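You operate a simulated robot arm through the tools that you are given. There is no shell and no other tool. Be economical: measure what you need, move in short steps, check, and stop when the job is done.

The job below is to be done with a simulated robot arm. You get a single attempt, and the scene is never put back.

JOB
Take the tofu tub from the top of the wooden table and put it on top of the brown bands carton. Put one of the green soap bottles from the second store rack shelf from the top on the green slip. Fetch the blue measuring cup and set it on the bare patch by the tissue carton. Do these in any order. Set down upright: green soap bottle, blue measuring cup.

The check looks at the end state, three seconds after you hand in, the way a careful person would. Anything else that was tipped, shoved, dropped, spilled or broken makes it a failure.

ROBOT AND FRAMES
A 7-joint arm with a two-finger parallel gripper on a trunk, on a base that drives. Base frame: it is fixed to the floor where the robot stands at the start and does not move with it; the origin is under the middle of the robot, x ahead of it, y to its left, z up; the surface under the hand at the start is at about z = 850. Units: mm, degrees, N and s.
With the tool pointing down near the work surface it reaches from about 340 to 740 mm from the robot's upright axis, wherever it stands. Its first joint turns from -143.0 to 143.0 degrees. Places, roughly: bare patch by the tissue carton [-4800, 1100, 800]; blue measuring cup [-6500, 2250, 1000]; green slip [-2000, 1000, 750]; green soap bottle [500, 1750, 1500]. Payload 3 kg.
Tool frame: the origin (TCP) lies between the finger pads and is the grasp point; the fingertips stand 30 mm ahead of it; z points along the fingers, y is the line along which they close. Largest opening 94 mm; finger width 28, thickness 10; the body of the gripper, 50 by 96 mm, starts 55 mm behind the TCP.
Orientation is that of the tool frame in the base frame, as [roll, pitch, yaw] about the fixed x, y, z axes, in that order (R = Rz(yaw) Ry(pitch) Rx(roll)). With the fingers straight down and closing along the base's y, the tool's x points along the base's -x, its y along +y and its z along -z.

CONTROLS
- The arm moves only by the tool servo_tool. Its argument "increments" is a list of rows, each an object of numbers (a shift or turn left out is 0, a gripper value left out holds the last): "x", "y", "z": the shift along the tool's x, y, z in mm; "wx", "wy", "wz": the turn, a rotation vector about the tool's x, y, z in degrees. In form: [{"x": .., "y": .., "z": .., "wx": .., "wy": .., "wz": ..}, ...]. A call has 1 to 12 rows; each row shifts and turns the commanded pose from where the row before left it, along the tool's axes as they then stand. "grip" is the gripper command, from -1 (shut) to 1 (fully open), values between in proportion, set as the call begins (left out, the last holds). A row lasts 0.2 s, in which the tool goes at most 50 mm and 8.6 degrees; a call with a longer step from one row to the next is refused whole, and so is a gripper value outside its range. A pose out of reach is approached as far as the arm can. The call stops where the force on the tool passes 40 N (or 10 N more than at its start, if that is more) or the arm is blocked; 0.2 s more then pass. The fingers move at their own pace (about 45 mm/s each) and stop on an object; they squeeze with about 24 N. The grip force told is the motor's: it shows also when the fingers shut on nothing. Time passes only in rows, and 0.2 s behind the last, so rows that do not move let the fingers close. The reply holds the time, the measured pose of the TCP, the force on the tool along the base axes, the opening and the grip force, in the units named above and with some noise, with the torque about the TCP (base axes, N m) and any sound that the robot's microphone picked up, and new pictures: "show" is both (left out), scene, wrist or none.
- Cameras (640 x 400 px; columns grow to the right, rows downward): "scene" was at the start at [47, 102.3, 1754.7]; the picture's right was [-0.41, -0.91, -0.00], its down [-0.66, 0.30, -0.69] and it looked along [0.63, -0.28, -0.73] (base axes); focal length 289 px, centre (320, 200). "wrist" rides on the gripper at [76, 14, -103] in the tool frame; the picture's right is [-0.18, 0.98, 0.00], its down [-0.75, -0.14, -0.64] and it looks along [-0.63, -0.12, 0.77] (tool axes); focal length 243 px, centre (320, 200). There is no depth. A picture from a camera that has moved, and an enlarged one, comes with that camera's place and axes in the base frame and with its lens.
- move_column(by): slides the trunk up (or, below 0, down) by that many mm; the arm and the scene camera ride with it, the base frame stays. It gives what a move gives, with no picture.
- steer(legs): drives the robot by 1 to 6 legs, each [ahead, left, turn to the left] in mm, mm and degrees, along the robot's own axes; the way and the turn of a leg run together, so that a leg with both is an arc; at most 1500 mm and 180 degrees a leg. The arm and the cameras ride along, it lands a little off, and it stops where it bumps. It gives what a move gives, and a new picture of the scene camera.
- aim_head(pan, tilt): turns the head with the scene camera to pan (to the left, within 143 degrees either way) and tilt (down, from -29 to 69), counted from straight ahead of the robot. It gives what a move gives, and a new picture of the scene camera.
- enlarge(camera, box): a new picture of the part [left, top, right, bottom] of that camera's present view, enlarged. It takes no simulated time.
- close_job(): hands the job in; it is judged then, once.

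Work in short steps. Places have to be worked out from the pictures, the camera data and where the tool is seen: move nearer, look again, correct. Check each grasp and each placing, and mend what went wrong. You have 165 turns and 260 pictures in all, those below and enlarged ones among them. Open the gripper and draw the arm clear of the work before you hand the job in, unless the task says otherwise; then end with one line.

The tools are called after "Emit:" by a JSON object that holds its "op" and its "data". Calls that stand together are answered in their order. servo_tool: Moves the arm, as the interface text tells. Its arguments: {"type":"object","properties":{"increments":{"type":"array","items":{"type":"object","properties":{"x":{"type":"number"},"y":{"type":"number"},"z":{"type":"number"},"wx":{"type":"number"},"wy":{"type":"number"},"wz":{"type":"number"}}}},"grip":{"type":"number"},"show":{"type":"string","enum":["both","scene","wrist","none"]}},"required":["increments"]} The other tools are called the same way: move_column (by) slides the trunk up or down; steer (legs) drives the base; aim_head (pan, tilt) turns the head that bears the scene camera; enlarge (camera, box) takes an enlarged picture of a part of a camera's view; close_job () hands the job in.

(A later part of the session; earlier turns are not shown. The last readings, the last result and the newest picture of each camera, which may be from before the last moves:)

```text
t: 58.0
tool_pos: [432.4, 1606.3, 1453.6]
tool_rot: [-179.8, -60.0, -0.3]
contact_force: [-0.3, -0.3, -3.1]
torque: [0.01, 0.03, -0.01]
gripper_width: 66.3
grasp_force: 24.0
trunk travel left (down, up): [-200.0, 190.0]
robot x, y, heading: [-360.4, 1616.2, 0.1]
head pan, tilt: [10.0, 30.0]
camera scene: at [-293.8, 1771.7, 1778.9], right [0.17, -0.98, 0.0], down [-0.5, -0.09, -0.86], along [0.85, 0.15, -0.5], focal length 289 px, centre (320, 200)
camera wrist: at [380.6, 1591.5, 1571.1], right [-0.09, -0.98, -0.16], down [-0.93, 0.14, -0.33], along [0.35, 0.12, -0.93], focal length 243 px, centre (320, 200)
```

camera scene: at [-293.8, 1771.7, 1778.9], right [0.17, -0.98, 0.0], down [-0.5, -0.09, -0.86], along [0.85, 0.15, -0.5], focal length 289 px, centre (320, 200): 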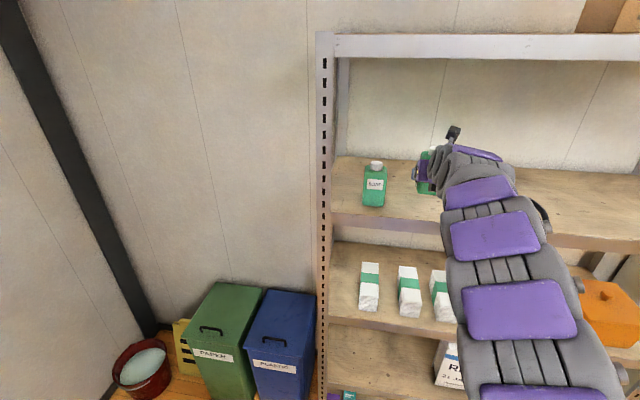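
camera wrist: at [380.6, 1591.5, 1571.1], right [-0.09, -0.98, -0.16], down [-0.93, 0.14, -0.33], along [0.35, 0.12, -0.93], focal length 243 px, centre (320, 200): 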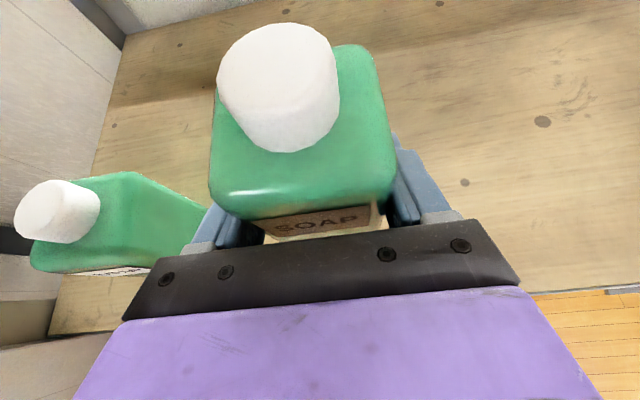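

Lifted cleanly. Back the base out 500 mm with the arm held, then look toward the cart with the slip.

Emit:
{"op": "steer", "data": {"legs": [[-500, 0, 0]]}}

Emit:
{"op": "aim_head", "data": {"pan": 143, "tilt": 25}}

Emit:
{"op": "aim_head", "data": {"pan": -143, "tilt": 25}}

```text
t: 61.0
tool_pos: [-73.4, 1609.7, 1455.4]
tool_rot: [-179.8, -60.1, -0.1]
contact_force: [0.2, 0.3, -2.4]
torque: [0.02, 0.01, 0.01]
gripper_width: 66.4
grasp_force: 24.1
trunk travel left (down, up): [-200.0, 190.0]
robot x, y, heading: [-860.4, 1615.3, 0.1]
head pan, tilt: [10.0, 30.0]
camera scene: at [-798.1, 1772.3, 1778.9], right [0.18, -0.98, 0.0], down [-0.49, -0.09, -0.86], along [0.85, 0.15, -0.5], focal length 289 px, centre (320, 200)
```

scene: 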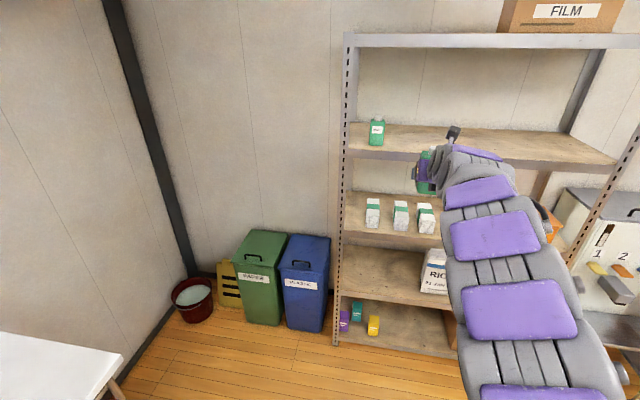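

```text
t: 63.1
tool_pos: [-73.7, 1609.6, 1456.5]
tool_rot: [-179.7, -60.1, -0.1]
contact_force: [-0.4, -0.5, -3.1]
torque: [-0.02, 0.01, 0.01]
gripper_width: 66.5
grasp_force: 23.9
trunk travel left (down, up): [-200.0, 190.0]
robot x, y, heading: [-862.4, 1614.0, -0.1]
head pan, tilt: [143.0, 25.0]
camera scene: at [-960.0, 1811.5, 1787.3], right [0.6, 0.8, 0.0], down [0.34, -0.25, -0.91], along [-0.73, 0.54, -0.42], focal length 289 px, centre (320, 200)
```

scene: 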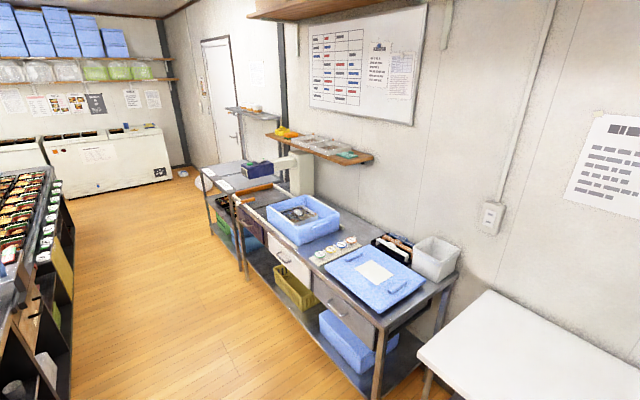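

```text
t: 67.1
tool_pos: [-73.4, 1609.9, 1456.8]
tool_rot: [-179.8, -60.1, -0.1]
contact_force: [0.2, -0.1, -2.9]
torque: [0.01, 0.01, 0.02]
gripper_width: 66.2
grasp_force: 24.1
trunk travel left (down, up): [-200.0, 190.0]
robot x, y, heading: [-859.8, 1619.6, 0.2]
head pan, tilt: [-143.0, 25.0]
camera scene: at [-959.9, 1700.4, 1787.4], right [-0.6, 0.8, 0.0], down [0.33, 0.25, -0.91], along [-0.72, -0.55, -0.42], focal length 289 px, centre (320, 200)
```

scene: 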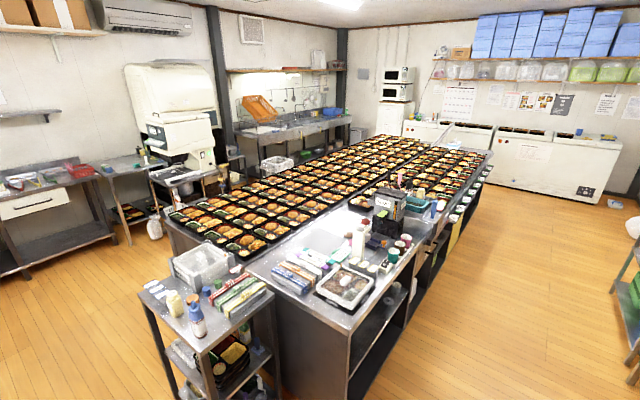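

The slip should be on the cart or the near end of the island. Enlarging that area.

Emit:
{"op": "enlarge", "data": {"camera": "scene", "box": [130, 180, 450, 380]}}

```text
2.00 times, centred on (290, 280) of scene
camera zoom: at [-959.9, 1700.4, 1787.4], right [-0.6, 0.8, 0.0], down [0.33, 0.25, -0.91], along [-0.72, -0.55, -0.42], focal length 578 px, centre (380, 40)
```

zoom: 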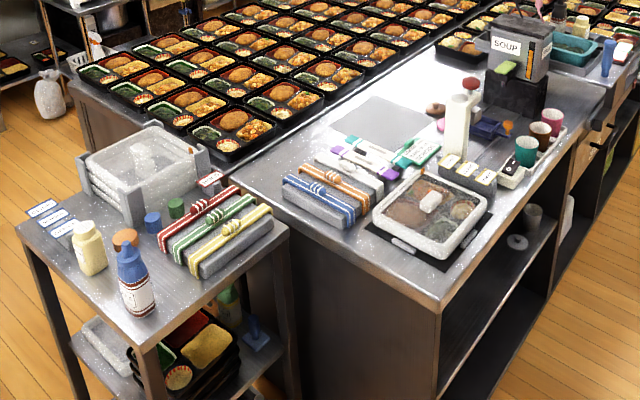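

Emit:
{"op": "enlarge", "data": {"camera": "scene", "box": [250, 210, 410, 310]}}

Emit:
{"op": "enlarge", "data": {"camera": "scene", "box": [130, 250, 290, 350]}}

```text
4.00 times, centred on (330, 260) of scene
camera zoom: at [-959.9, 1700.4, 1787.4], right [-0.6, 0.8, 0.0], down [0.33, 0.25, -0.91], along [-0.72, -0.55, -0.42], focal length 1157 px, centre (280, -40)
```

zoom: 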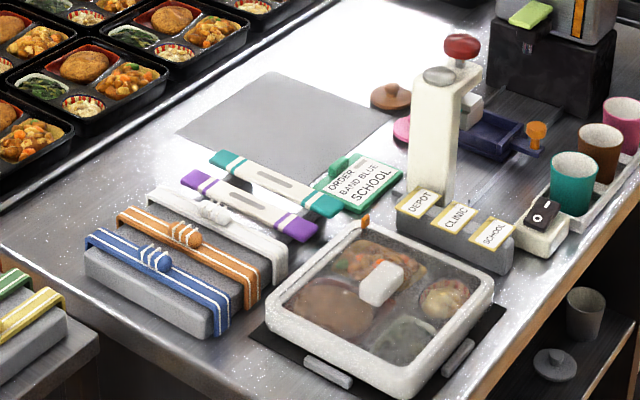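

```text
4.00 times, centred on (210, 300) of scene
camera zoom: at [-959.9, 1700.4, 1787.4], right [-0.6, 0.8, 0.0], down [0.33, 0.25, -0.91], along [-0.72, -0.55, -0.42], focal length 1157 px, centre (760, -200)
```

zoom: 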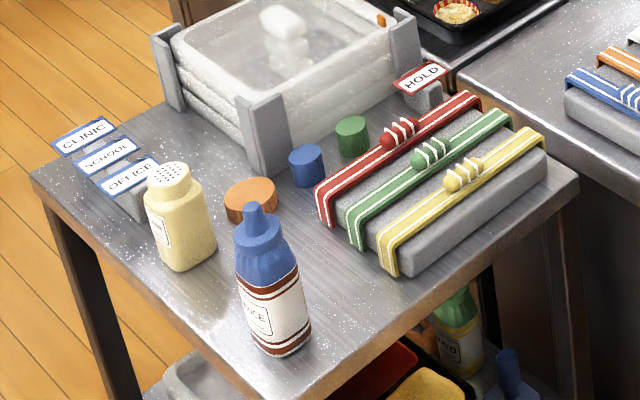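

Candidate: a green-bordered order card near [-2100, 960]. I need a closer look. First retract the arm a bit, then turn and drive into the aisle.

Emit:
{"op": "servo_tool", "data": {"increments": [{"z": -41.6, "x": -24}, {"z": -41.6, "x": -24}, {"z": -41.6, "x": -24}, {"z": -41.6, "x": -24}, {"z": -41.6, "x": -24}, {}], "show": "scene"}}

```text
t: 68.5
tool_pos: [-311.9, 1609.0, 1453.0]
tool_rot: [-179.8, -60.1, 0.0]
contact_force: [0.2, -0.2, -4.0]
torque: [0.01, 0.01, 0.01]
gripper_width: 66.3
grasp_force: 23.8
trunk travel left (down, up): [-200.0, 190.0]
robot x, y, heading: [-860.0, 1614.2, 0.0]
head pan, tilt: [-143.0, 25.0]
camera scene: at [-960.7, 1701.0, 1787.4], right [-0.6, 0.8, 0.0], down [0.33, 0.25, -0.91], along [-0.72, -0.55, -0.42], focal length 289 px, centre (320, 200)
```

scene: 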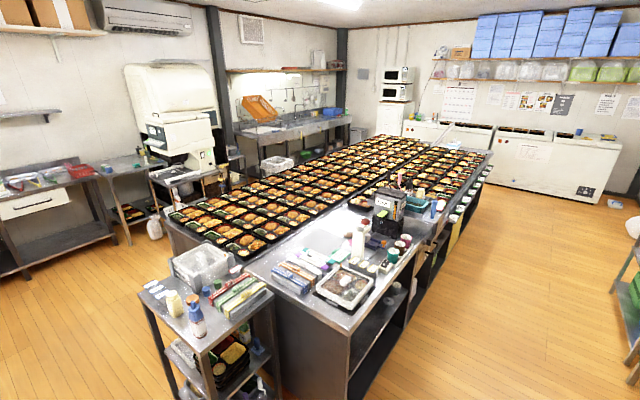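

Turn to face the island (heading -90°), back off slightly, and strafe along it.

Emit:
{"op": "steer", "data": {"legs": [[0, 0, -90], [-200, 0, 0], [0, -900, 0]]}}

Emit:
{"op": "aim_head", "data": {"pan": -15, "tilt": 40}}

```text
t: 78.3
tool_pos: [-1787.7, 1269.9, 1454.5]
tool_rot: [-180.0, -60.2, -90.2]
contact_force: [0.8, 0.0, -3.2]
torque: [0.0, 0.0, -0.01]
gripper_width: 66.3
grasp_force: 24.2
trunk travel left (down, up): [-200.0, 190.0]
robot x, y, heading: [-1778.8, 1818.2, -90.1]
head pan, tilt: [-143.0, 25.0]
camera scene: at [-1688.0, 1916.8, 1787.0], right [0.8, 0.6, 0.0], down [0.25, -0.34, -0.91], along [-0.54, 0.73, -0.42], focal length 289 px, centre (320, 200)
```

scene: 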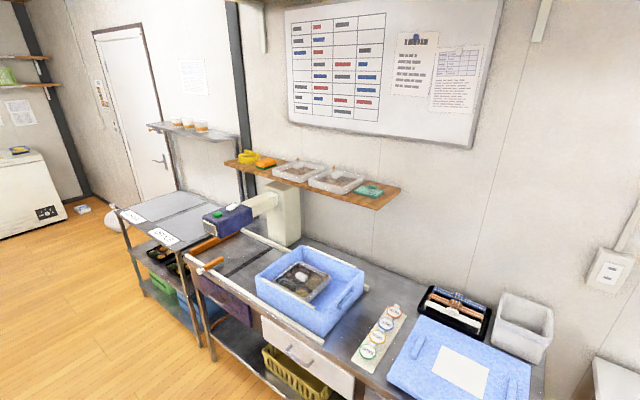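

```text
t: 80.4
tool_pos: [-1790.9, 1271.9, 1454.2]
tool_rot: [-179.6, -60.3, -90.6]
contact_force: [0.5, -0.1, -3.4]
torque: [0.04, 0.0, 0.0]
gripper_width: 66.0
grasp_force: 24.6
trunk travel left (down, up): [-200.0, 190.0]
robot x, y, heading: [-1780.5, 1819.2, -90.4]
head pan, tilt: [-15.0, 40.0]
camera scene: at [-1660.7, 1760.9, 1763.7], right [-0.96, 0.26, 0.0], down [0.17, 0.62, -0.77], along [-0.2, -0.74, -0.64], focal length 289 px, centre (320, 200)
```

scene: 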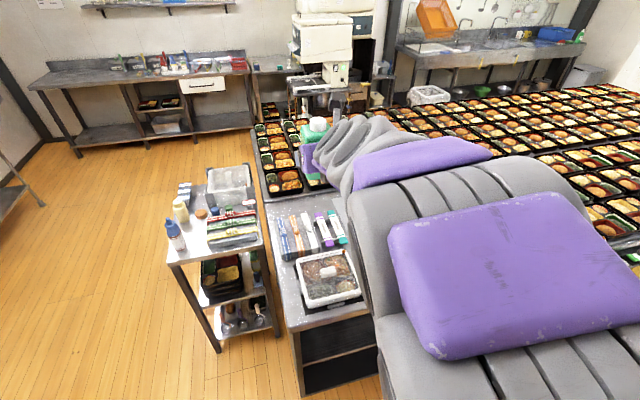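

The arm blocks the card. Use the wrist camera view and strafe further so that the card is seen to the left of the arm.

Emit:
{"op": "steer", "data": {"legs": [[0, -650, 0]]}}

Emit:
{"op": "aim_head", "data": {"pan": 18, "tilt": 40}}

Emit:
{"op": "servo_tool", "data": {"increments": [{}], "show": "wrist"}}

```text
t: 84.0
tool_pos: [-2434.6, 1272.1, 1454.3]
tool_rot: [179.7, -60.1, -89.7]
contact_force: [0.0, 0.2, -3.0]
torque: [-0.04, -0.01, 0.06]
gripper_width: 66.4
grasp_force: 23.9
trunk travel left (down, up): [-200.0, 190.0]
robot x, y, heading: [-2432.0, 1819.5, -90.2]
head pan, tilt: [-15.0, 40.0]
camera scene: at [-2302.9, 1762.7, 1762.9], right [-0.97, 0.26, 0.01], down [0.16, 0.62, -0.77], along [-0.2, -0.74, -0.64], focal length 289 px, centre (320, 200)
```

scene: 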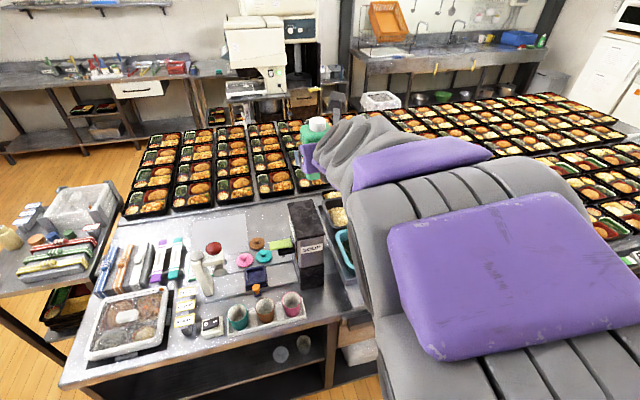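

```text
t: 85.0
tool_pos: [-2437.2, 1271.7, 1454.9]
tool_rot: [-179.8, -60.2, -90.1]
contact_force: [-0.2, -0.1, -2.8]
torque: [-0.01, 0.0, 0.01]
gripper_width: 66.5
grasp_force: 23.8
trunk travel left (down, up): [-200.0, 190.0]
robot x, y, heading: [-2431.6, 1815.4, -90.4]
head pan, tilt: [18.0, 40.0]
camera scene: at [-2258.9, 1763.8, 1763.1], right [-0.95, -0.31, 0.0], down [-0.2, 0.61, -0.76], along [0.23, -0.73, -0.64], focal length 289 px, centre (320, 200)
```

scene: 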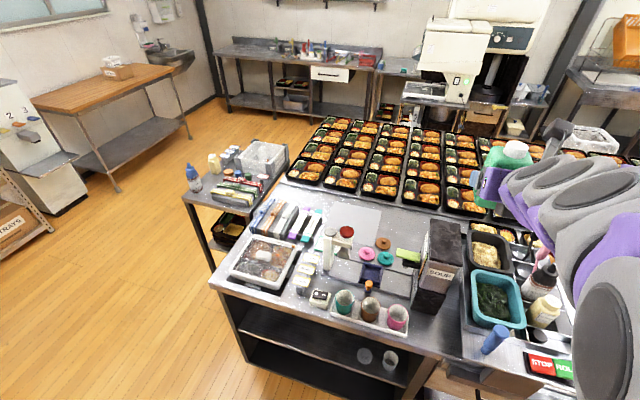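

```text
t: 85.4
tool_pos: [-2446.0, 1274.4, 1454.7]
tool_rot: [-179.2, -60.2, -90.6]
contact_force: [-0.6, -0.1, -3.1]
torque: [0.03, -0.04, 0.01]
gripper_width: 66.5
grasp_force: 24.5
trunk travel left (down, up): [-200.0, 190.0]
robot x, y, heading: [-2438.2, 1822.1, -90.3]
head pan, tilt: [18.0, 40.0]
camera wrist: at [-2462.1, 1322.8, 1571.1], right [-0.98, 0.09, -0.17], down [0.14, 0.93, -0.33], along [0.12, -0.35, -0.93], focal length 243 px, centre (320, 200)
```

wrist: 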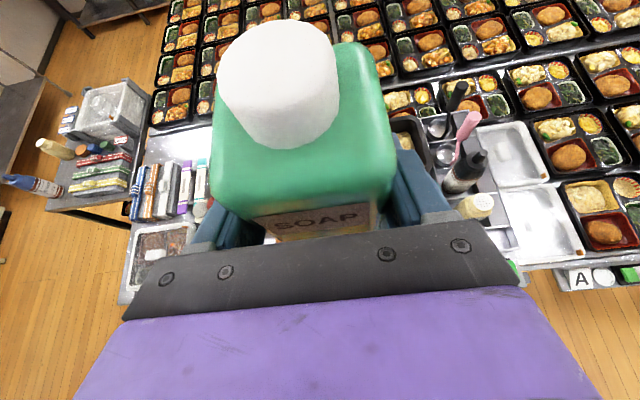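

A lime-green rectangle lies near the SOUP box at pixel (408, 255). Enlarge.

Emit:
{"op": "enlarge", "data": {"camera": "scene", "box": [290, 190, 450, 290]}}

Emit:
{"op": "enlarge", "data": {"camera": "scene", "box": [430, 200, 590, 300]}}

```text
4.00 times, centred on (370, 240) of scene
camera zoom: at [-2270.2, 1763.9, 1764.0], right [-0.95, -0.31, 0.0], down [-0.2, 0.61, -0.77], along [0.24, -0.73, -0.64], focal length 1157 px, centre (120, 40)
```

zoom: 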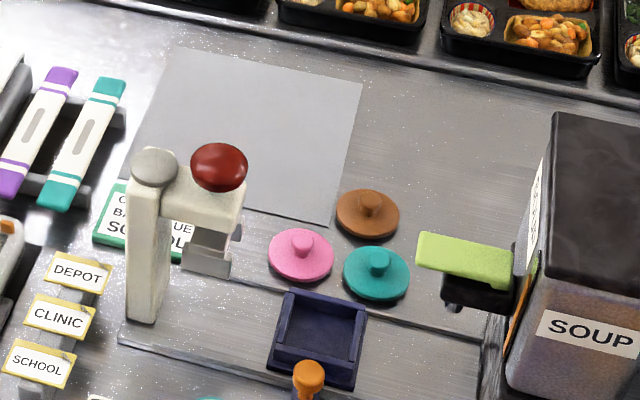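

```text
4.00 times, centred on (510, 250) of scene
camera zoom: at [-2270.2, 1763.9, 1764.0], right [-0.95, -0.31, 0.0], down [-0.2, 0.61, -0.77], along [0.24, -0.73, -0.64], focal length 1157 px, centre (-440, 0)
```

zoom: 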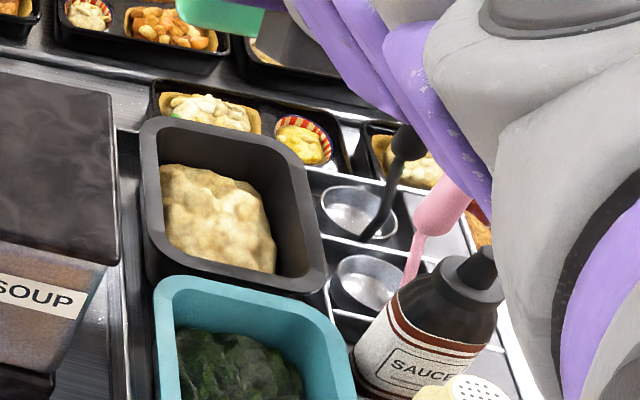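

The lime piece is the dispenser's lever; the green-bordered card at ≈[-2027, 952] matches the given slip place well. I'll get a straighter view from x≈-2230.

Emit:
{"op": "steer", "data": {"legs": [[0, 220, 0]]}}

Emit:
{"op": "aim_head", "data": {"pan": 12, "tilt": 50}}

Emit:
{"op": "enlarge", "data": {"camera": "scene", "box": [190, 80, 430, 230]}}

```text
t: 87.1
tool_pos: [-2231.3, 1272.0, 1454.1]
tool_rot: [-179.3, -60.3, -91.0]
contact_force: [0.5, -0.5, -2.7]
torque: [0.06, -0.03, 0.0]
gripper_width: 65.9
grasp_force: 24.3
trunk travel left (down, up): [-200.0, 190.0]
robot x, y, heading: [-2213.8, 1817.8, -90.6]
head pan, tilt: [18.0, 40.0]
camera scene: at [-2050.5, 1762.3, 1763.9], right [-0.95, -0.3, 0.0], down [-0.19, 0.61, -0.77], along [0.23, -0.73, -0.64], focal length 289 px, centre (320, 200)
```

scene: 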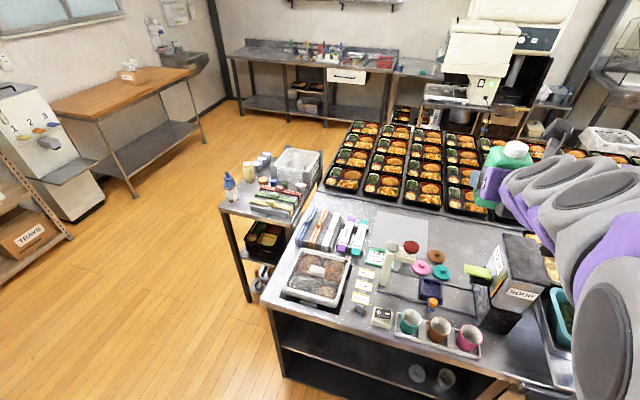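

```text
t: 87.8
tool_pos: [-2228.0, 1271.6, 1453.9]
tool_rot: [-179.4, -60.2, -90.7]
contact_force: [0.0, 0.4, -3.1]
torque: [0.02, -0.01, -0.01]
gripper_width: 66.2
grasp_force: 24.0
trunk travel left (down, up): [-200.0, 190.0]
robot x, y, heading: [-2214.6, 1819.5, -90.1]
head pan, tilt: [12.0, 50.0]
camera scene: at [-2057.6, 1767.9, 1749.5], right [-0.98, -0.2, 0.0], down [-0.16, 0.75, -0.64], along [0.13, -0.63, -0.77], focal length 289 px, centre (320, 200)
```

scene: 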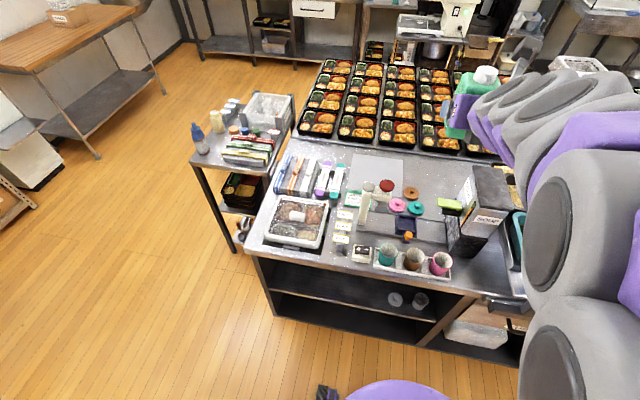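

```text
2.67 times, centred on (310, 155) of scene
camera zoom: at [-2057.6, 1767.9, 1749.5], right [-0.98, -0.2, 0.0], down [-0.16, 0.75, -0.64], along [0.13, -0.63, -0.77], focal length 771 px, centre (347, 320)
```

zoom: 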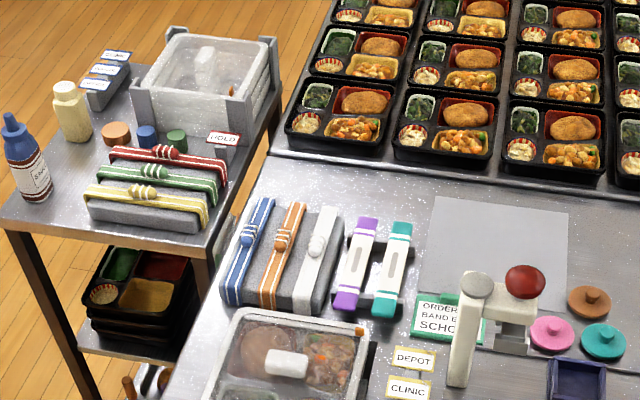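

The green order slip is at roughly [-2052, 985, ~830], with a sealing machine next to it at [-2088, 1103]. I'll approach diagonally from the +x side: reposition to about (-1760, 1670) and turn right 23°.

Emit:
{"op": "steer", "data": {"legs": [[0, 450, 0], [140, 0, 0], [0, 0, -23]]}}

Emit:
{"op": "aim_head", "data": {"pan": 20, "tilt": 50}}

Emit:
{"op": "servo_tool", "data": {"increments": [{}], "show": "wrist"}}

```text
t: 92.6
tool_pos: [-1990.6, 1176.8, 1455.1]
tool_rot: [-179.8, -60.2, -113.4]
contact_force: [1.1, 0.1, -3.0]
torque: [0.01, 0.03, -0.01]
gripper_width: 66.3
grasp_force: 24.2
trunk travel left (down, up): [-200.0, 190.0]
robot x, y, heading: [-1768.1, 1677.4, -113.5]
head pan, tilt: [12.0, 50.0]
camera scene: at [-1639.9, 1565.7, 1748.9], right [-0.98, 0.2, 0.0], down [0.15, 0.75, -0.64], along [-0.13, -0.63, -0.77], focal length 289 px, centre (320, 200)
```

scene: 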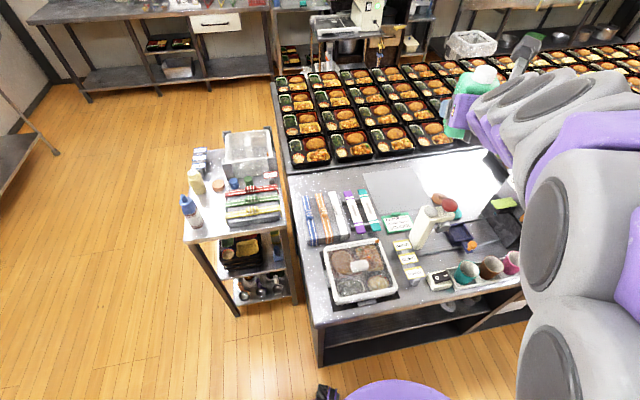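

```text
t: 93.3
tool_pos: [-1998.5, 1178.4, 1455.0]
tool_rot: [-179.2, -60.3, -113.9]
contact_force: [-0.3, -0.7, -2.8]
torque: [-0.01, -0.01, -0.03]
gripper_width: 66.4
grasp_force: 24.1
trunk travel left (down, up): [-200.0, 190.0]
robot x, y, heading: [-1772.0, 1680.5, -113.5]
head pan, tilt: [20.0, 50.0]
camera scene: at [-1638.4, 1568.3, 1749.8], right [-1.0, 0.06, 0.0], down [0.05, 0.77, -0.64], along [-0.04, -0.64, -0.77], focal length 289 px, centre (320, 200)
```

scene: 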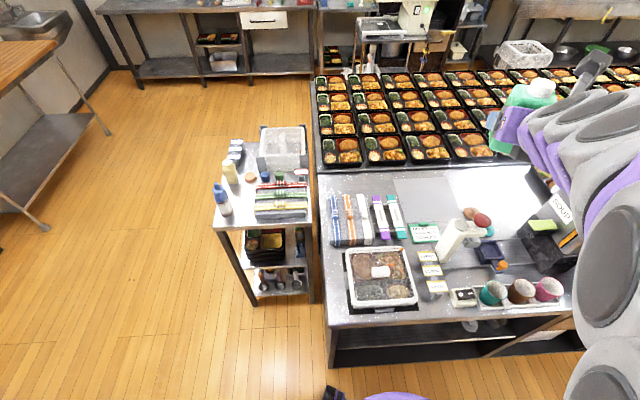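

```text
t: 93.7
tool_pos: [-1995.3, 1178.0, 1455.0]
tool_rot: [-179.5, -60.4, -113.6]
contact_force: [-0.1, 0.1, -3.1]
torque: [-0.03, -0.02, -0.02]
gripper_width: 66.3
grasp_force: 24.0
trunk travel left (down, up): [-200.0, 190.0]
robot x, y, heading: [-1771.3, 1675.3, -113.3]
head pan, tilt: [20.0, 50.0]
camera wrist: at [-1988.1, 1230.5, 1571.5], right [-0.87, 0.47, -0.16], down [0.5, 0.8, -0.34], along [-0.03, -0.37, -0.93], focal length 243 px, centre (320, 200)
```

wrist: 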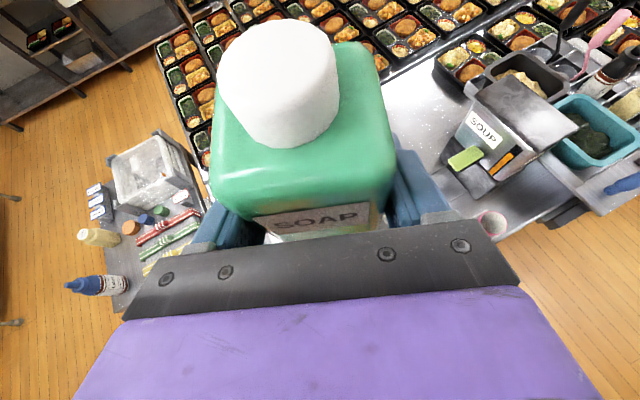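

Now the card is in clear view; enlarge it.

Emit:
{"op": "enlarge", "data": {"camera": "scene", "box": [370, 170, 530, 270]}}

```text
4.00 times, centred on (450, 220) of scene
camera zoom: at [-1631.8, 1565.4, 1749.1], right [-1.0, 0.06, 0.0], down [0.04, 0.77, -0.64], along [-0.04, -0.64, -0.77], focal length 1157 px, centre (-200, 120)
```

zoom: 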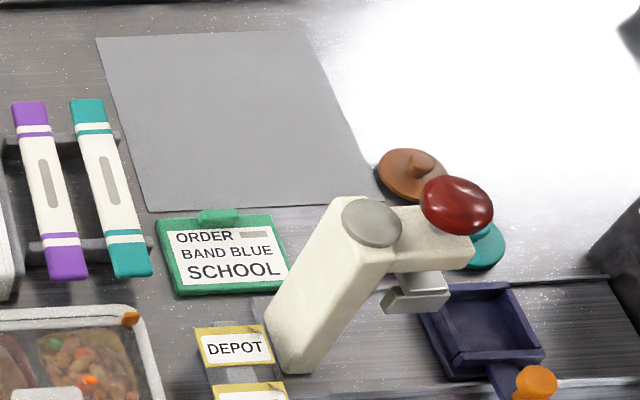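

The slip is a small green-edged clipboard ~108×85 mm at ≈[-2054, 1015, ~855], hemmed in by the sealing machine. A tilted gripper wouldn't fit safely, so I'll re-grasp the bottle from above on the bare white table. Driving there first.

Emit:
{"op": "steer", "data": {"legs": [[-420, 657, 0], [0, 0, -156.5]]}}

Emit:
{"op": "aim_head", "data": {"pan": 20, "tilt": 45}}

```text
t: 104.5
tool_pos: [-954.7, 2346.3, 1453.8]
tool_rot: [-179.4, -60.2, 85.2]
contact_force: [-0.5, 0.4, -2.9]
torque: [-0.02, 0.02, -0.01]
gripper_width: 66.4
grasp_force: 23.6
trunk travel left (down, up): [-200.0, 190.0]
robot x, y, heading: [-1003.8, 1805.8, 85.6]
head pan, tilt: [20.0, 50.0]
camera scene: at [-1168.7, 1858.5, 1749.5], right [0.96, 0.27, 0.0], down [0.21, -0.74, -0.64], along [-0.17, 0.62, -0.77], focal length 289 px, centre (320, 200)
```

scene: 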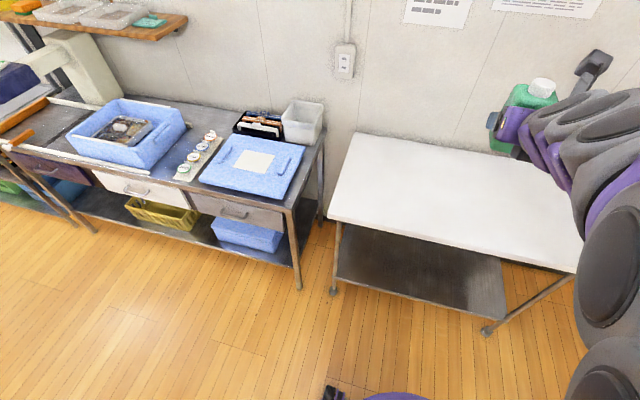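

```text
t: 105.2
tool_pos: [-954.3, 2344.9, 1455.1]
tool_rot: [-179.4, -60.3, 85.1]
contact_force: [0.0, 0.3, -4.6]
torque: [0.0, 0.01, 0.01]
gripper_width: 66.4
grasp_force: 23.8
trunk travel left (down, up): [-200.0, 190.0]
robot x, y, heading: [-1005.7, 1803.1, 85.7]
head pan, tilt: [20.0, 45.0]
camera scene: at [-1170.1, 1862.5, 1756.4], right [0.96, 0.27, 0.0], down [0.19, -0.68, -0.71], along [-0.19, 0.68, -0.71], focal length 289 px, centre (320, 200)
```

scene: 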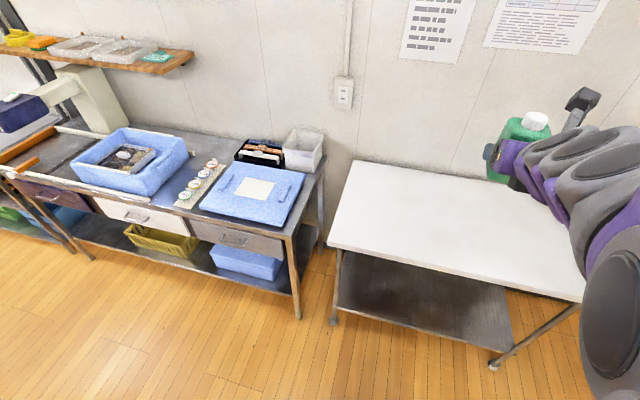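

Table top z≈800, front edge y≈2540, bare. Drive ahead 350 mm (correct heading), then lower vertically.

Emit:
{"op": "steer", "data": {"legs": [[350, 0, 4.4]]}}

Emit:
{"op": "servo_tool", "data": {"increments": [{"x": -41.6, "z": 24}, {"x": -41.6, "z": 24}, {"x": -41.6, "z": 24}, {"x": -41.6, "z": 24}, {"x": -41.6, "z": 24}, {"x": -41.6, "z": 24}, {"x": -41.6, "z": 24}, {"x": -41.6, "z": 24}, {"x": -41.6, "z": 24}, {"x": -41.6, "z": 24}, {"x": -30, "z": 17.3}, {}]}}

```text
t: 107.4
tool_pos: [-981.8, 2696.6, 1454.6]
tool_rot: [-179.4, -60.1, 89.6]
contact_force: [0.4, -0.2, -3.8]
torque: [-0.05, 0.02, 0.02]
gripper_width: 66.1
grasp_force: 23.7
trunk travel left (down, up): [-200.0, 190.0]
robot x, y, heading: [-990.7, 2150.7, 89.9]
head pan, tilt: [20.0, 45.0]
camera scene: at [-1160.3, 2199.5, 1756.4], right [0.94, 0.34, 0.0], down [0.24, -0.67, -0.71], along [-0.24, 0.66, -0.71], focal length 289 px, centre (320, 200)
```

scene: 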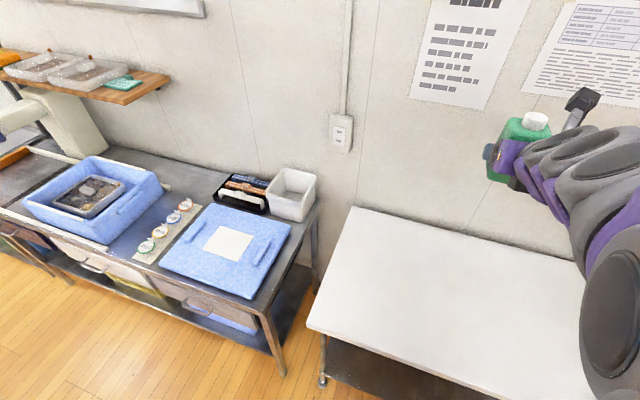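

```text
t: 110.0
tool_pos: [-983.2, 2698.4, 1285.7]
tool_rot: [-179.3, -60.3, 89.6]
contact_force: [0.3, -0.1, -2.4]
torque: [-0.02, -0.02, 0.01]
gripper_width: 66.3
grasp_force: 23.8
out of reach, approached as far as the arm can: row 4, 5, 6, 7, 8, 9, 10, 11
trunk travel left (down, up): [-200.0, 190.0]
robot x, y, heading: [-993.2, 2151.2, 89.9]
head pan, tilt: [20.0, 45.0]
camera scene: at [-1159.7, 2198.8, 1756.5], right [0.94, 0.34, 0.0], down [0.24, -0.67, -0.71], along [-0.24, 0.66, -0.71], focal length 289 px, centre (320, 200)
camera wrist: at [-968.6, 2646.4, 1402.4], right [0.98, -0.09, -0.17], down [-0.14, -0.93, -0.34], along [-0.12, 0.35, -0.93], focal length 243 px, centre (320, 200)
```

scene: 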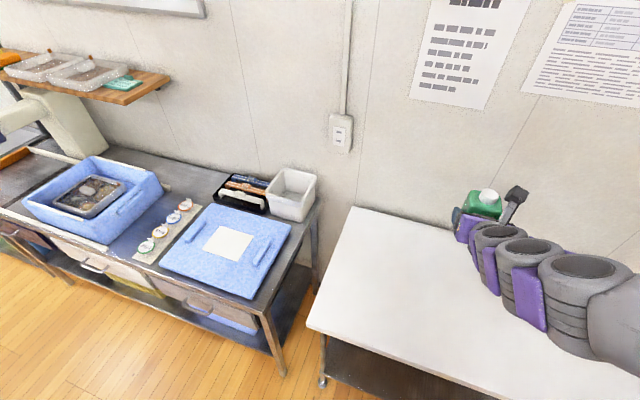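
wrist: 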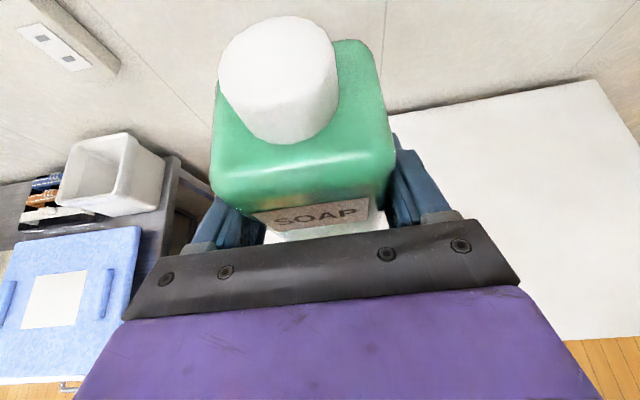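

This tilted pose is too close to the body at low heights. Lower the trunk 200, back the base up 170 mm, and extend the arm.

Emit:
{"op": "move_column", "data": {"by": -199}}

Emit:
{"op": "steer", "data": {"legs": [[-170, 0, 0]]}}

Emit:
{"op": "servo_tool", "data": {"increments": [{"z": 41.6, "x": 24}, {"z": 41.6, "x": 24}, {"z": 41.6, "x": 24}, {"z": 20.8, "x": 12}, {"x": -34.6, "z": 20}, {"x": -34.6, "z": 20}, {}]}}

```text
t: 112.2
tool_pos: [-982.8, 2698.4, 1086.0]
tool_rot: [-179.4, -60.2, 89.6]
contact_force: [-0.8, -0.6, -2.7]
torque: [-0.04, 0.03, -0.01]
gripper_width: 66.5
grasp_force: 24.0
trunk travel left (down, up): [-1.0, 389.0]
robot x, y, heading: [-990.7, 2151.7, 89.7]
head pan, tilt: [20.0, 45.0]
```

```text
t: 113.7
tool_pos: [-984.4, 2527.6, 1087.3]
tool_rot: [-179.4, -60.3, 89.7]
contact_force: [0.1, -0.4, -3.0]
torque: [0.0, 0.01, -0.01]
gripper_width: 66.3
grasp_force: 24.1
trunk travel left (down, up): [-1.0, 389.0]
robot x, y, heading: [-992.6, 1982.4, 90.0]
head pan, tilt: [20.0, 45.0]
camera scene: at [-1159.5, 2026.8, 1557.5], right [0.94, 0.34, 0.0], down [0.24, -0.67, -0.71], along [-0.24, 0.66, -0.71], focal length 289 px, centre (320, 200)
```

scene: 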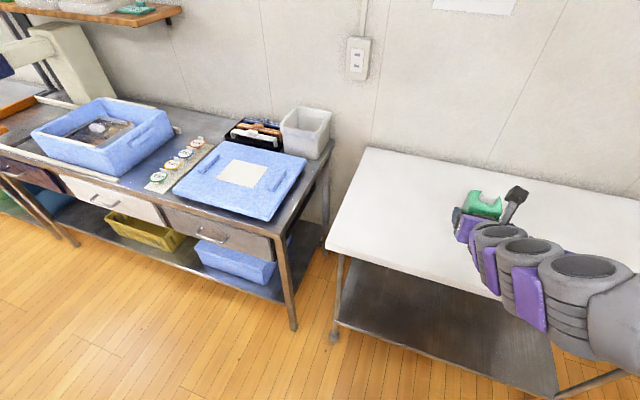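

```text
t: 115.3
tool_pos: [-984.2, 2696.7, 1007.1]
tool_rot: [-179.2, -60.4, 89.6]
contact_force: [0.8, 0.3, -2.6]
torque: [0.0, -0.01, -0.02]
gripper_width: 66.2
grasp_force: 23.8
trunk travel left (down, up): [-1.0, 389.0]
robot x, y, heading: [-990.9, 1982.0, 90.2]
head pan, tilt: [20.0, 45.0]
camera scene: at [-1159.6, 2029.2, 1557.5], right [0.94, 0.34, 0.0], down [0.24, -0.67, -0.71], along [-0.24, 0.66, -0.71], focal length 289 px, centre (320, 200)
camera wrist: at [-968.4, 2643.9, 1124.5], right [0.98, -0.09, -0.17], down [-0.14, -0.93, -0.34], along [-0.13, 0.35, -0.93], focal length 243 px, centre (320, 200)
```

scene: 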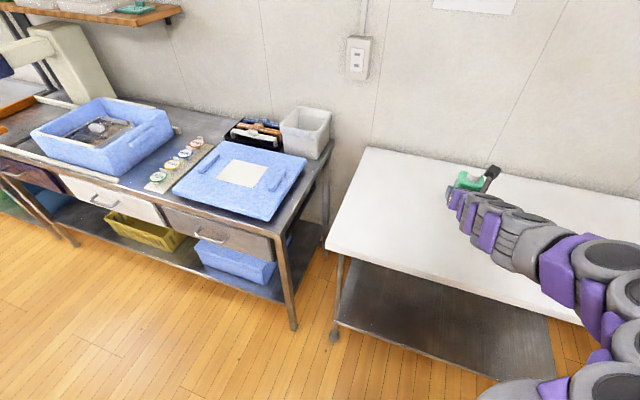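
wrist: 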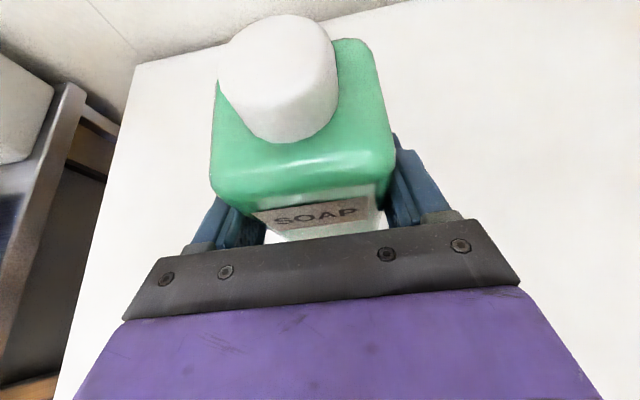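

Reachable now. To keep the forearm above the table edge, raise the trunk 150 and lower the hand instead.

Emit:
{"op": "move_column", "data": {"by": 150}}

Emit:
{"op": "servo_tool", "data": {"increments": [{"x": -41.6, "z": 24}, {"x": -41.6, "z": 24}, {"x": -41.6, "z": 24}, {"x": -41.6, "z": 24}, {"x": -41.6, "z": 24}, {"x": -26, "z": 15}, {}]}}

```text
t: 117.0
tool_pos: [-984.5, 2695.5, 1158.2]
tool_rot: [-179.3, -60.3, 89.7]
contact_force: [0.6, 0.3, -4.5]
torque: [-0.01, 0.03, 0.01]
gripper_width: 66.4
grasp_force: 24.0
trunk travel left (down, up): [-151.0, 239.0]
robot x, y, heading: [-988.6, 1981.7, 90.4]
head pan, tilt: [20.0, 45.0]
```

```text
t: 118.6
tool_pos: [-984.1, 2700.1, 888.2]
tool_rot: [-179.3, -60.6, 89.7]
contact_force: [-0.4, -0.1, 20.7]
torque: [-0.17, -0.37, -0.13]
gripper_width: 66.5
grasp_force: 24.0
trunk travel left (down, up): [-151.0, 239.0]
robot x, y, heading: [-992.9, 1981.0, 90.1]
head pan, tilt: [20.0, 45.0]
camera scene: at [-1160.5, 2025.3, 1707.8], right [0.94, 0.34, 0.0], down [0.24, -0.66, -0.71], along [-0.24, 0.66, -0.71], focal length 289 px, centre (320, 200)
camera wrist: at [-969.6, 2647.5, 1004.1], right [0.98, -0.09, -0.17], down [-0.14, -0.93, -0.34], along [-0.12, 0.36, -0.93], focal length 243 px, centre (320, 200)
```

scene: 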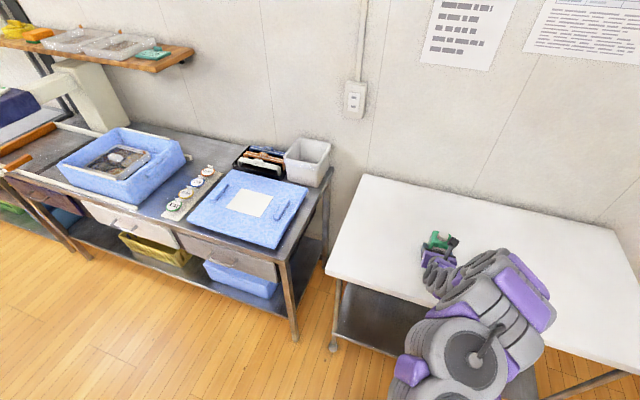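
wrist: 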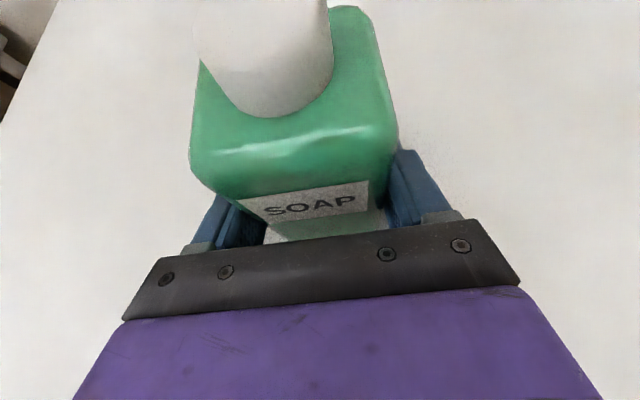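

Contact at z≈888 (table top ≈848); the bottle has pressed flat. Relieve 2 mm, then release and back out along the tool axis.

Emit:
{"op": "servo_tool", "data": {"increments": [{"x": 1.7, "z": -1}, {}], "show": "none"}}

Emit:
{"op": "servo_tool", "data": {"increments": [{}, {}, {}, {}], "grip": 1, "show": "wrist"}}

```text
t: 119.2
tool_pos: [-984.1, 2698.4, 887.3]
tool_rot: [-179.4, -60.1, 89.7]
contact_force: [0.3, 1.0, 2.5]
torque: [0.25, -0.15, 0.04]
gripper_width: 66.3
grasp_force: 23.9
trunk travel left (down, up): [-151.0, 239.0]
robot x, y, heading: [-993.9, 1977.8, 90.0]
head pan, tilt: [20.0, 45.0]
```

```text
t: 120.2
tool_pos: [-983.9, 2700.2, 888.1]
tool_rot: [-179.3, -60.3, 89.7]
contact_force: [-0.7, -0.2, 0.3]
torque: [-0.02, 0.0, 0.01]
gripper_width: 94.1
grasp_force: 0.0
trunk travel left (down, up): [-151.0, 239.0]
robot x, y, heading: [-990.6, 1977.9, 90.1]
head pan, tilt: [20.0, 45.0]
camera wrist: at [-969.7, 2647.4, 1005.0], right [0.98, -0.09, -0.17], down [-0.14, -0.93, -0.34], along [-0.12, 0.35, -0.93], focal length 243 px, centre (320, 200)
```

wrist: 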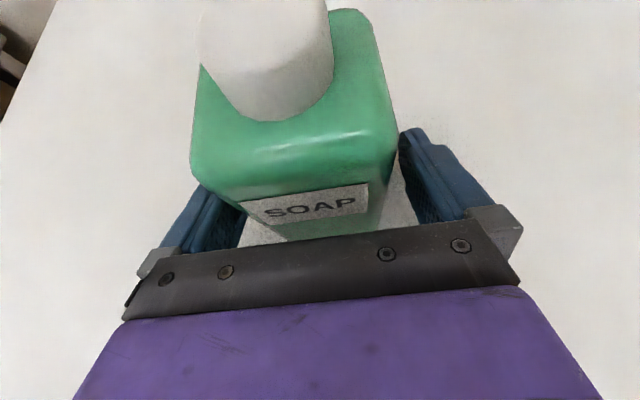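

Bottle stands. Back out 120 mm, rise, and turn the tool straight down.

Emit:
{"op": "servo_tool", "data": {"increments": [{"z": -34.6, "x": -20}, {"z": -34.6, "x": -20}, {"z": -34.6, "x": -20}, {"x": 41.6, "z": -24}, {"x": 41.6, "z": -24}, {"x": 41.6, "z": -24}, {"x": 41.6, "z": -24}, {"x": 30, "z": -17}], "show": "none"}}

Emit:
{"op": "servo_tool", "data": {"increments": [{"wy": -7.5}, {"wy": -7.5}, {"wy": -7.5}, {"wy": -7.5}, {"wy": -7.5}, {"wy": -7.5}, {"wy": -7.5}, {"wy": -7.5}, {}]}}

```text
t: 122.0
tool_pos: [-985.0, 2577.1, 1117.7]
tool_rot: [-179.3, -60.5, 89.8]
contact_force: [0.4, -0.7, 0.0]
torque: [-0.01, -0.01, 0.0]
gripper_width: 94.3
grasp_force: 0.1
trunk travel left (down, up): [-151.0, 239.0]
robot x, y, heading: [-987.8, 1978.1, 90.0]
head pan, tilt: [20.0, 45.0]
```

```text
t: 124.0
tool_pos: [-982.3, 2579.9, 1116.8]
tool_rot: [-179.6, -0.4, 90.4]
contact_force: [0.5, -0.4, -0.3]
torque: [-0.02, 0.02, -0.01]
gripper_width: 93.8
grasp_force: 0.0
out of reach, approached as far as the arm can: row 4
trunk travel left (down, up): [-151.0, 239.0]
robot x, y, heading: [-988.2, 1979.1, 90.2]
head pan, tilt: [20.0, 45.0]
camera scene: at [-1162.7, 2028.5, 1707.2], right [0.94, 0.34, 0.0], down [0.24, -0.67, -0.71], along [-0.24, 0.66, -0.71], focal length 289 px, centre (320, 200)
camera wrist: at [-967.6, 2653.3, 1219.9], right [0.98, -0.18, -0.01], down [-0.13, -0.76, 0.64], along [-0.12, -0.63, -0.77], focal length 243 px, centre (320, 200)
```

scene: 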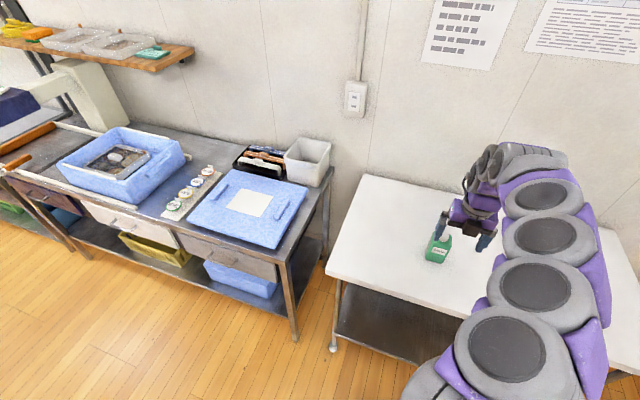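
wrist: 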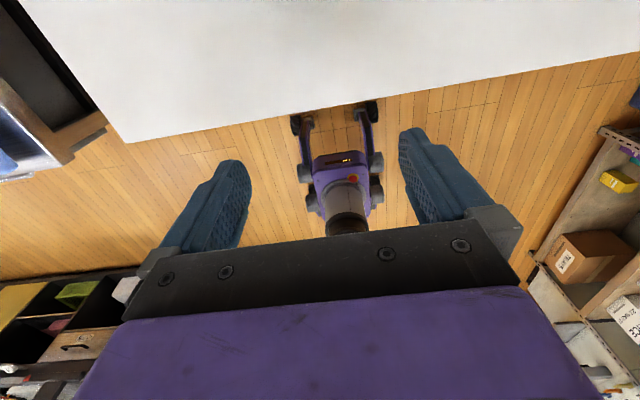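

Tool is straight down. Move over the bottle (y≈2703) and look down at it.

Emit:
{"op": "servo_tool", "data": {"increments": [{"x": 45}, {"x": 45}, {"x": 33}, {}]}}

```text
t: 125.0
tool_pos: [-977.1, 2667.7, 1116.0]
tool_rot: [-179.7, -0.2, 90.1]
contact_force: [0.4, 0.3, -0.8]
torque: [0.0, -0.01, -0.04]
gripper_width: 94.1
grasp_force: 0.1
out of reach, approached as far as the arm can: row 3
trunk travel left (down, up): [-151.0, 239.0]
robot x, y, heading: [-990.9, 1978.3, 90.2]
head pan, tilt: [20.0, 45.0]
camera scene: at [-1159.5, 2031.2, 1707.4], right [0.94, 0.34, 0.0], down [0.24, -0.67, -0.7], along [-0.24, 0.66, -0.71], focal length 289 px, centre (320, 200)
camera wrist: at [-962.9, 2743.5, 1218.5], right [0.98, -0.18, -0.01], down [-0.13, -0.76, 0.64], along [-0.12, -0.63, -0.77], focal length 243 px, centre (320, 200)
```

scene: 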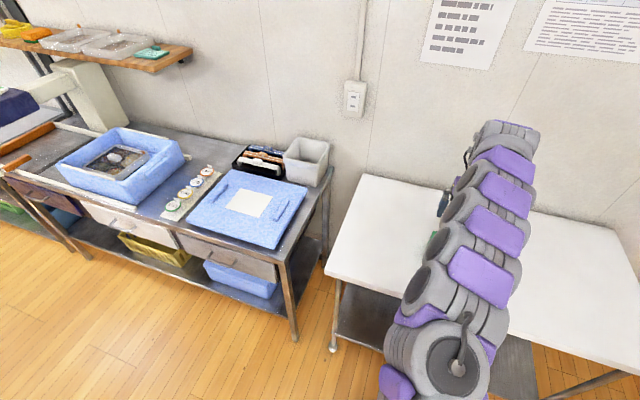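
wrist: 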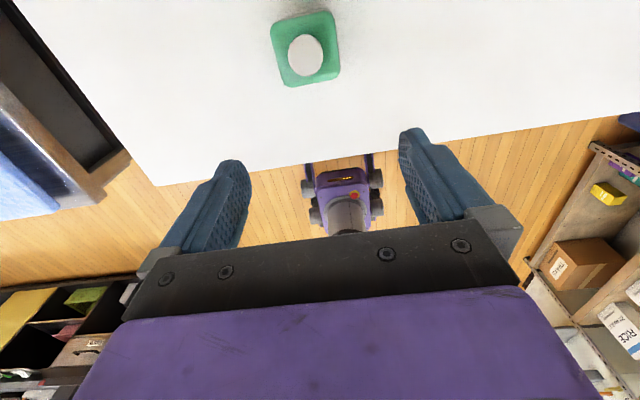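

Bottle at ≈(-986, 2709), near reach limit; drive 100 mm closer and re-centre above it.

Emit:
{"op": "steer", "data": {"legs": [[100, 0, 0]]}}

Emit:
{"op": "servo_tool", "data": {"increments": [{"x": -30, "y": -5, "z": 20}, {"x": -29, "y": -4, "z": 30}, {"z": 30}, {}], "show": "wrist"}}

```text
t: 126.2
tool_pos: [-979.8, 2768.9, 1116.2]
tool_rot: [-179.7, -0.2, 90.2]
contact_force: [-0.5, -0.8, 0.6]
torque: [0.0, -0.03, -0.02]
gripper_width: 94.3
grasp_force: 0.1
trunk travel left (down, up): [-151.0, 239.0]
robot x, y, heading: [-993.2, 2082.8, 90.3]
head pan, tilt: [20.0, 45.0]
camera scene: at [-1161.1, 2132.3, 1707.2], right [0.94, 0.34, 0.0], down [0.24, -0.67, -0.7], along [-0.24, 0.66, -0.71], focal length 289 px, centre (320, 200)
```

scene: 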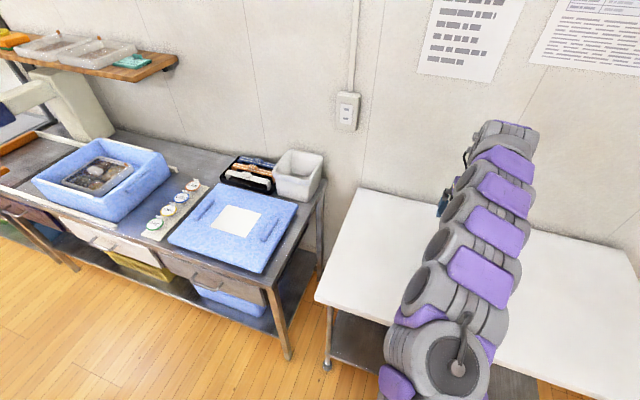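

```text
t: 127.2
tool_pos: [-988.9, 2706.9, 1039.4]
tool_rot: [-179.8, -0.4, 90.3]
contact_force: [-0.5, 0.0, -0.2]
torque: [-0.02, -0.01, 0.02]
gripper_width: 94.0
grasp_force: 0.1
trunk travel left (down, up): [-151.0, 239.0]
robot x, y, heading: [-992.0, 2079.0, 90.0]
head pan, tilt: [20.0, 45.0]
camera wrist: at [-974.8, 2781.3, 1142.3], right [0.98, -0.18, -0.01], down [-0.13, -0.76, 0.64], along [-0.12, -0.63, -0.77], focal length 243 px, centre (320, 200)
```

wrist: 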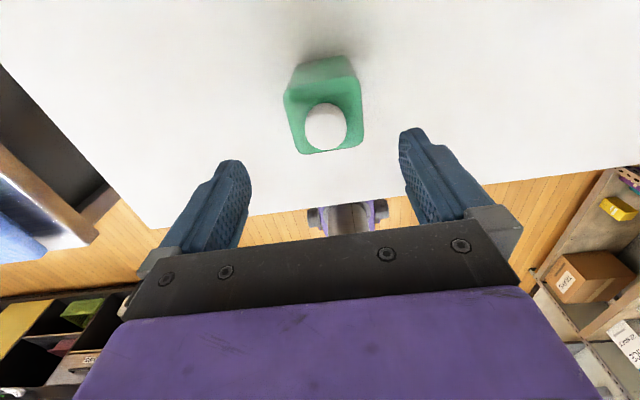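

Fine alignment: shift -7 mm in y, +3 mm in x and descend to TCP 960 first.

Emit:
{"op": "servo_tool", "data": {"increments": [{"x": -7, "y": 3, "z": 25}, {"z": 30}, {"z": 22}, {}], "show": "wrist"}}

```text
t: 128.2
tool_pos: [-985.7, 2701.9, 961.5]
tool_rot: [-179.7, -0.3, 90.3]
contact_force: [0.2, 1.0, 0.8]
torque: [0.01, -0.01, -0.01]
gripper_width: 93.9
grasp_force: 0.0
trunk travel left (down, up): [-151.0, 239.0]
robot x, y, heading: [-990.3, 2079.0, 90.3]
head pan, tilt: [20.0, 45.0]
camera wrist: at [-972.5, 2776.4, 1063.6], right [0.98, -0.18, -0.01], down [-0.13, -0.76, 0.64], along [-0.12, -0.63, -0.77], focal length 243 px, centre (320, 200)
```

wrist: 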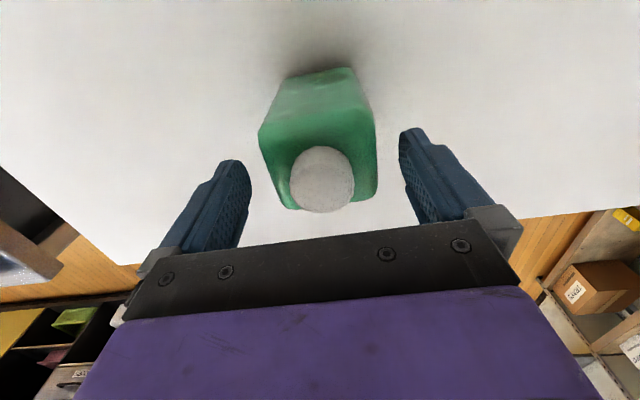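

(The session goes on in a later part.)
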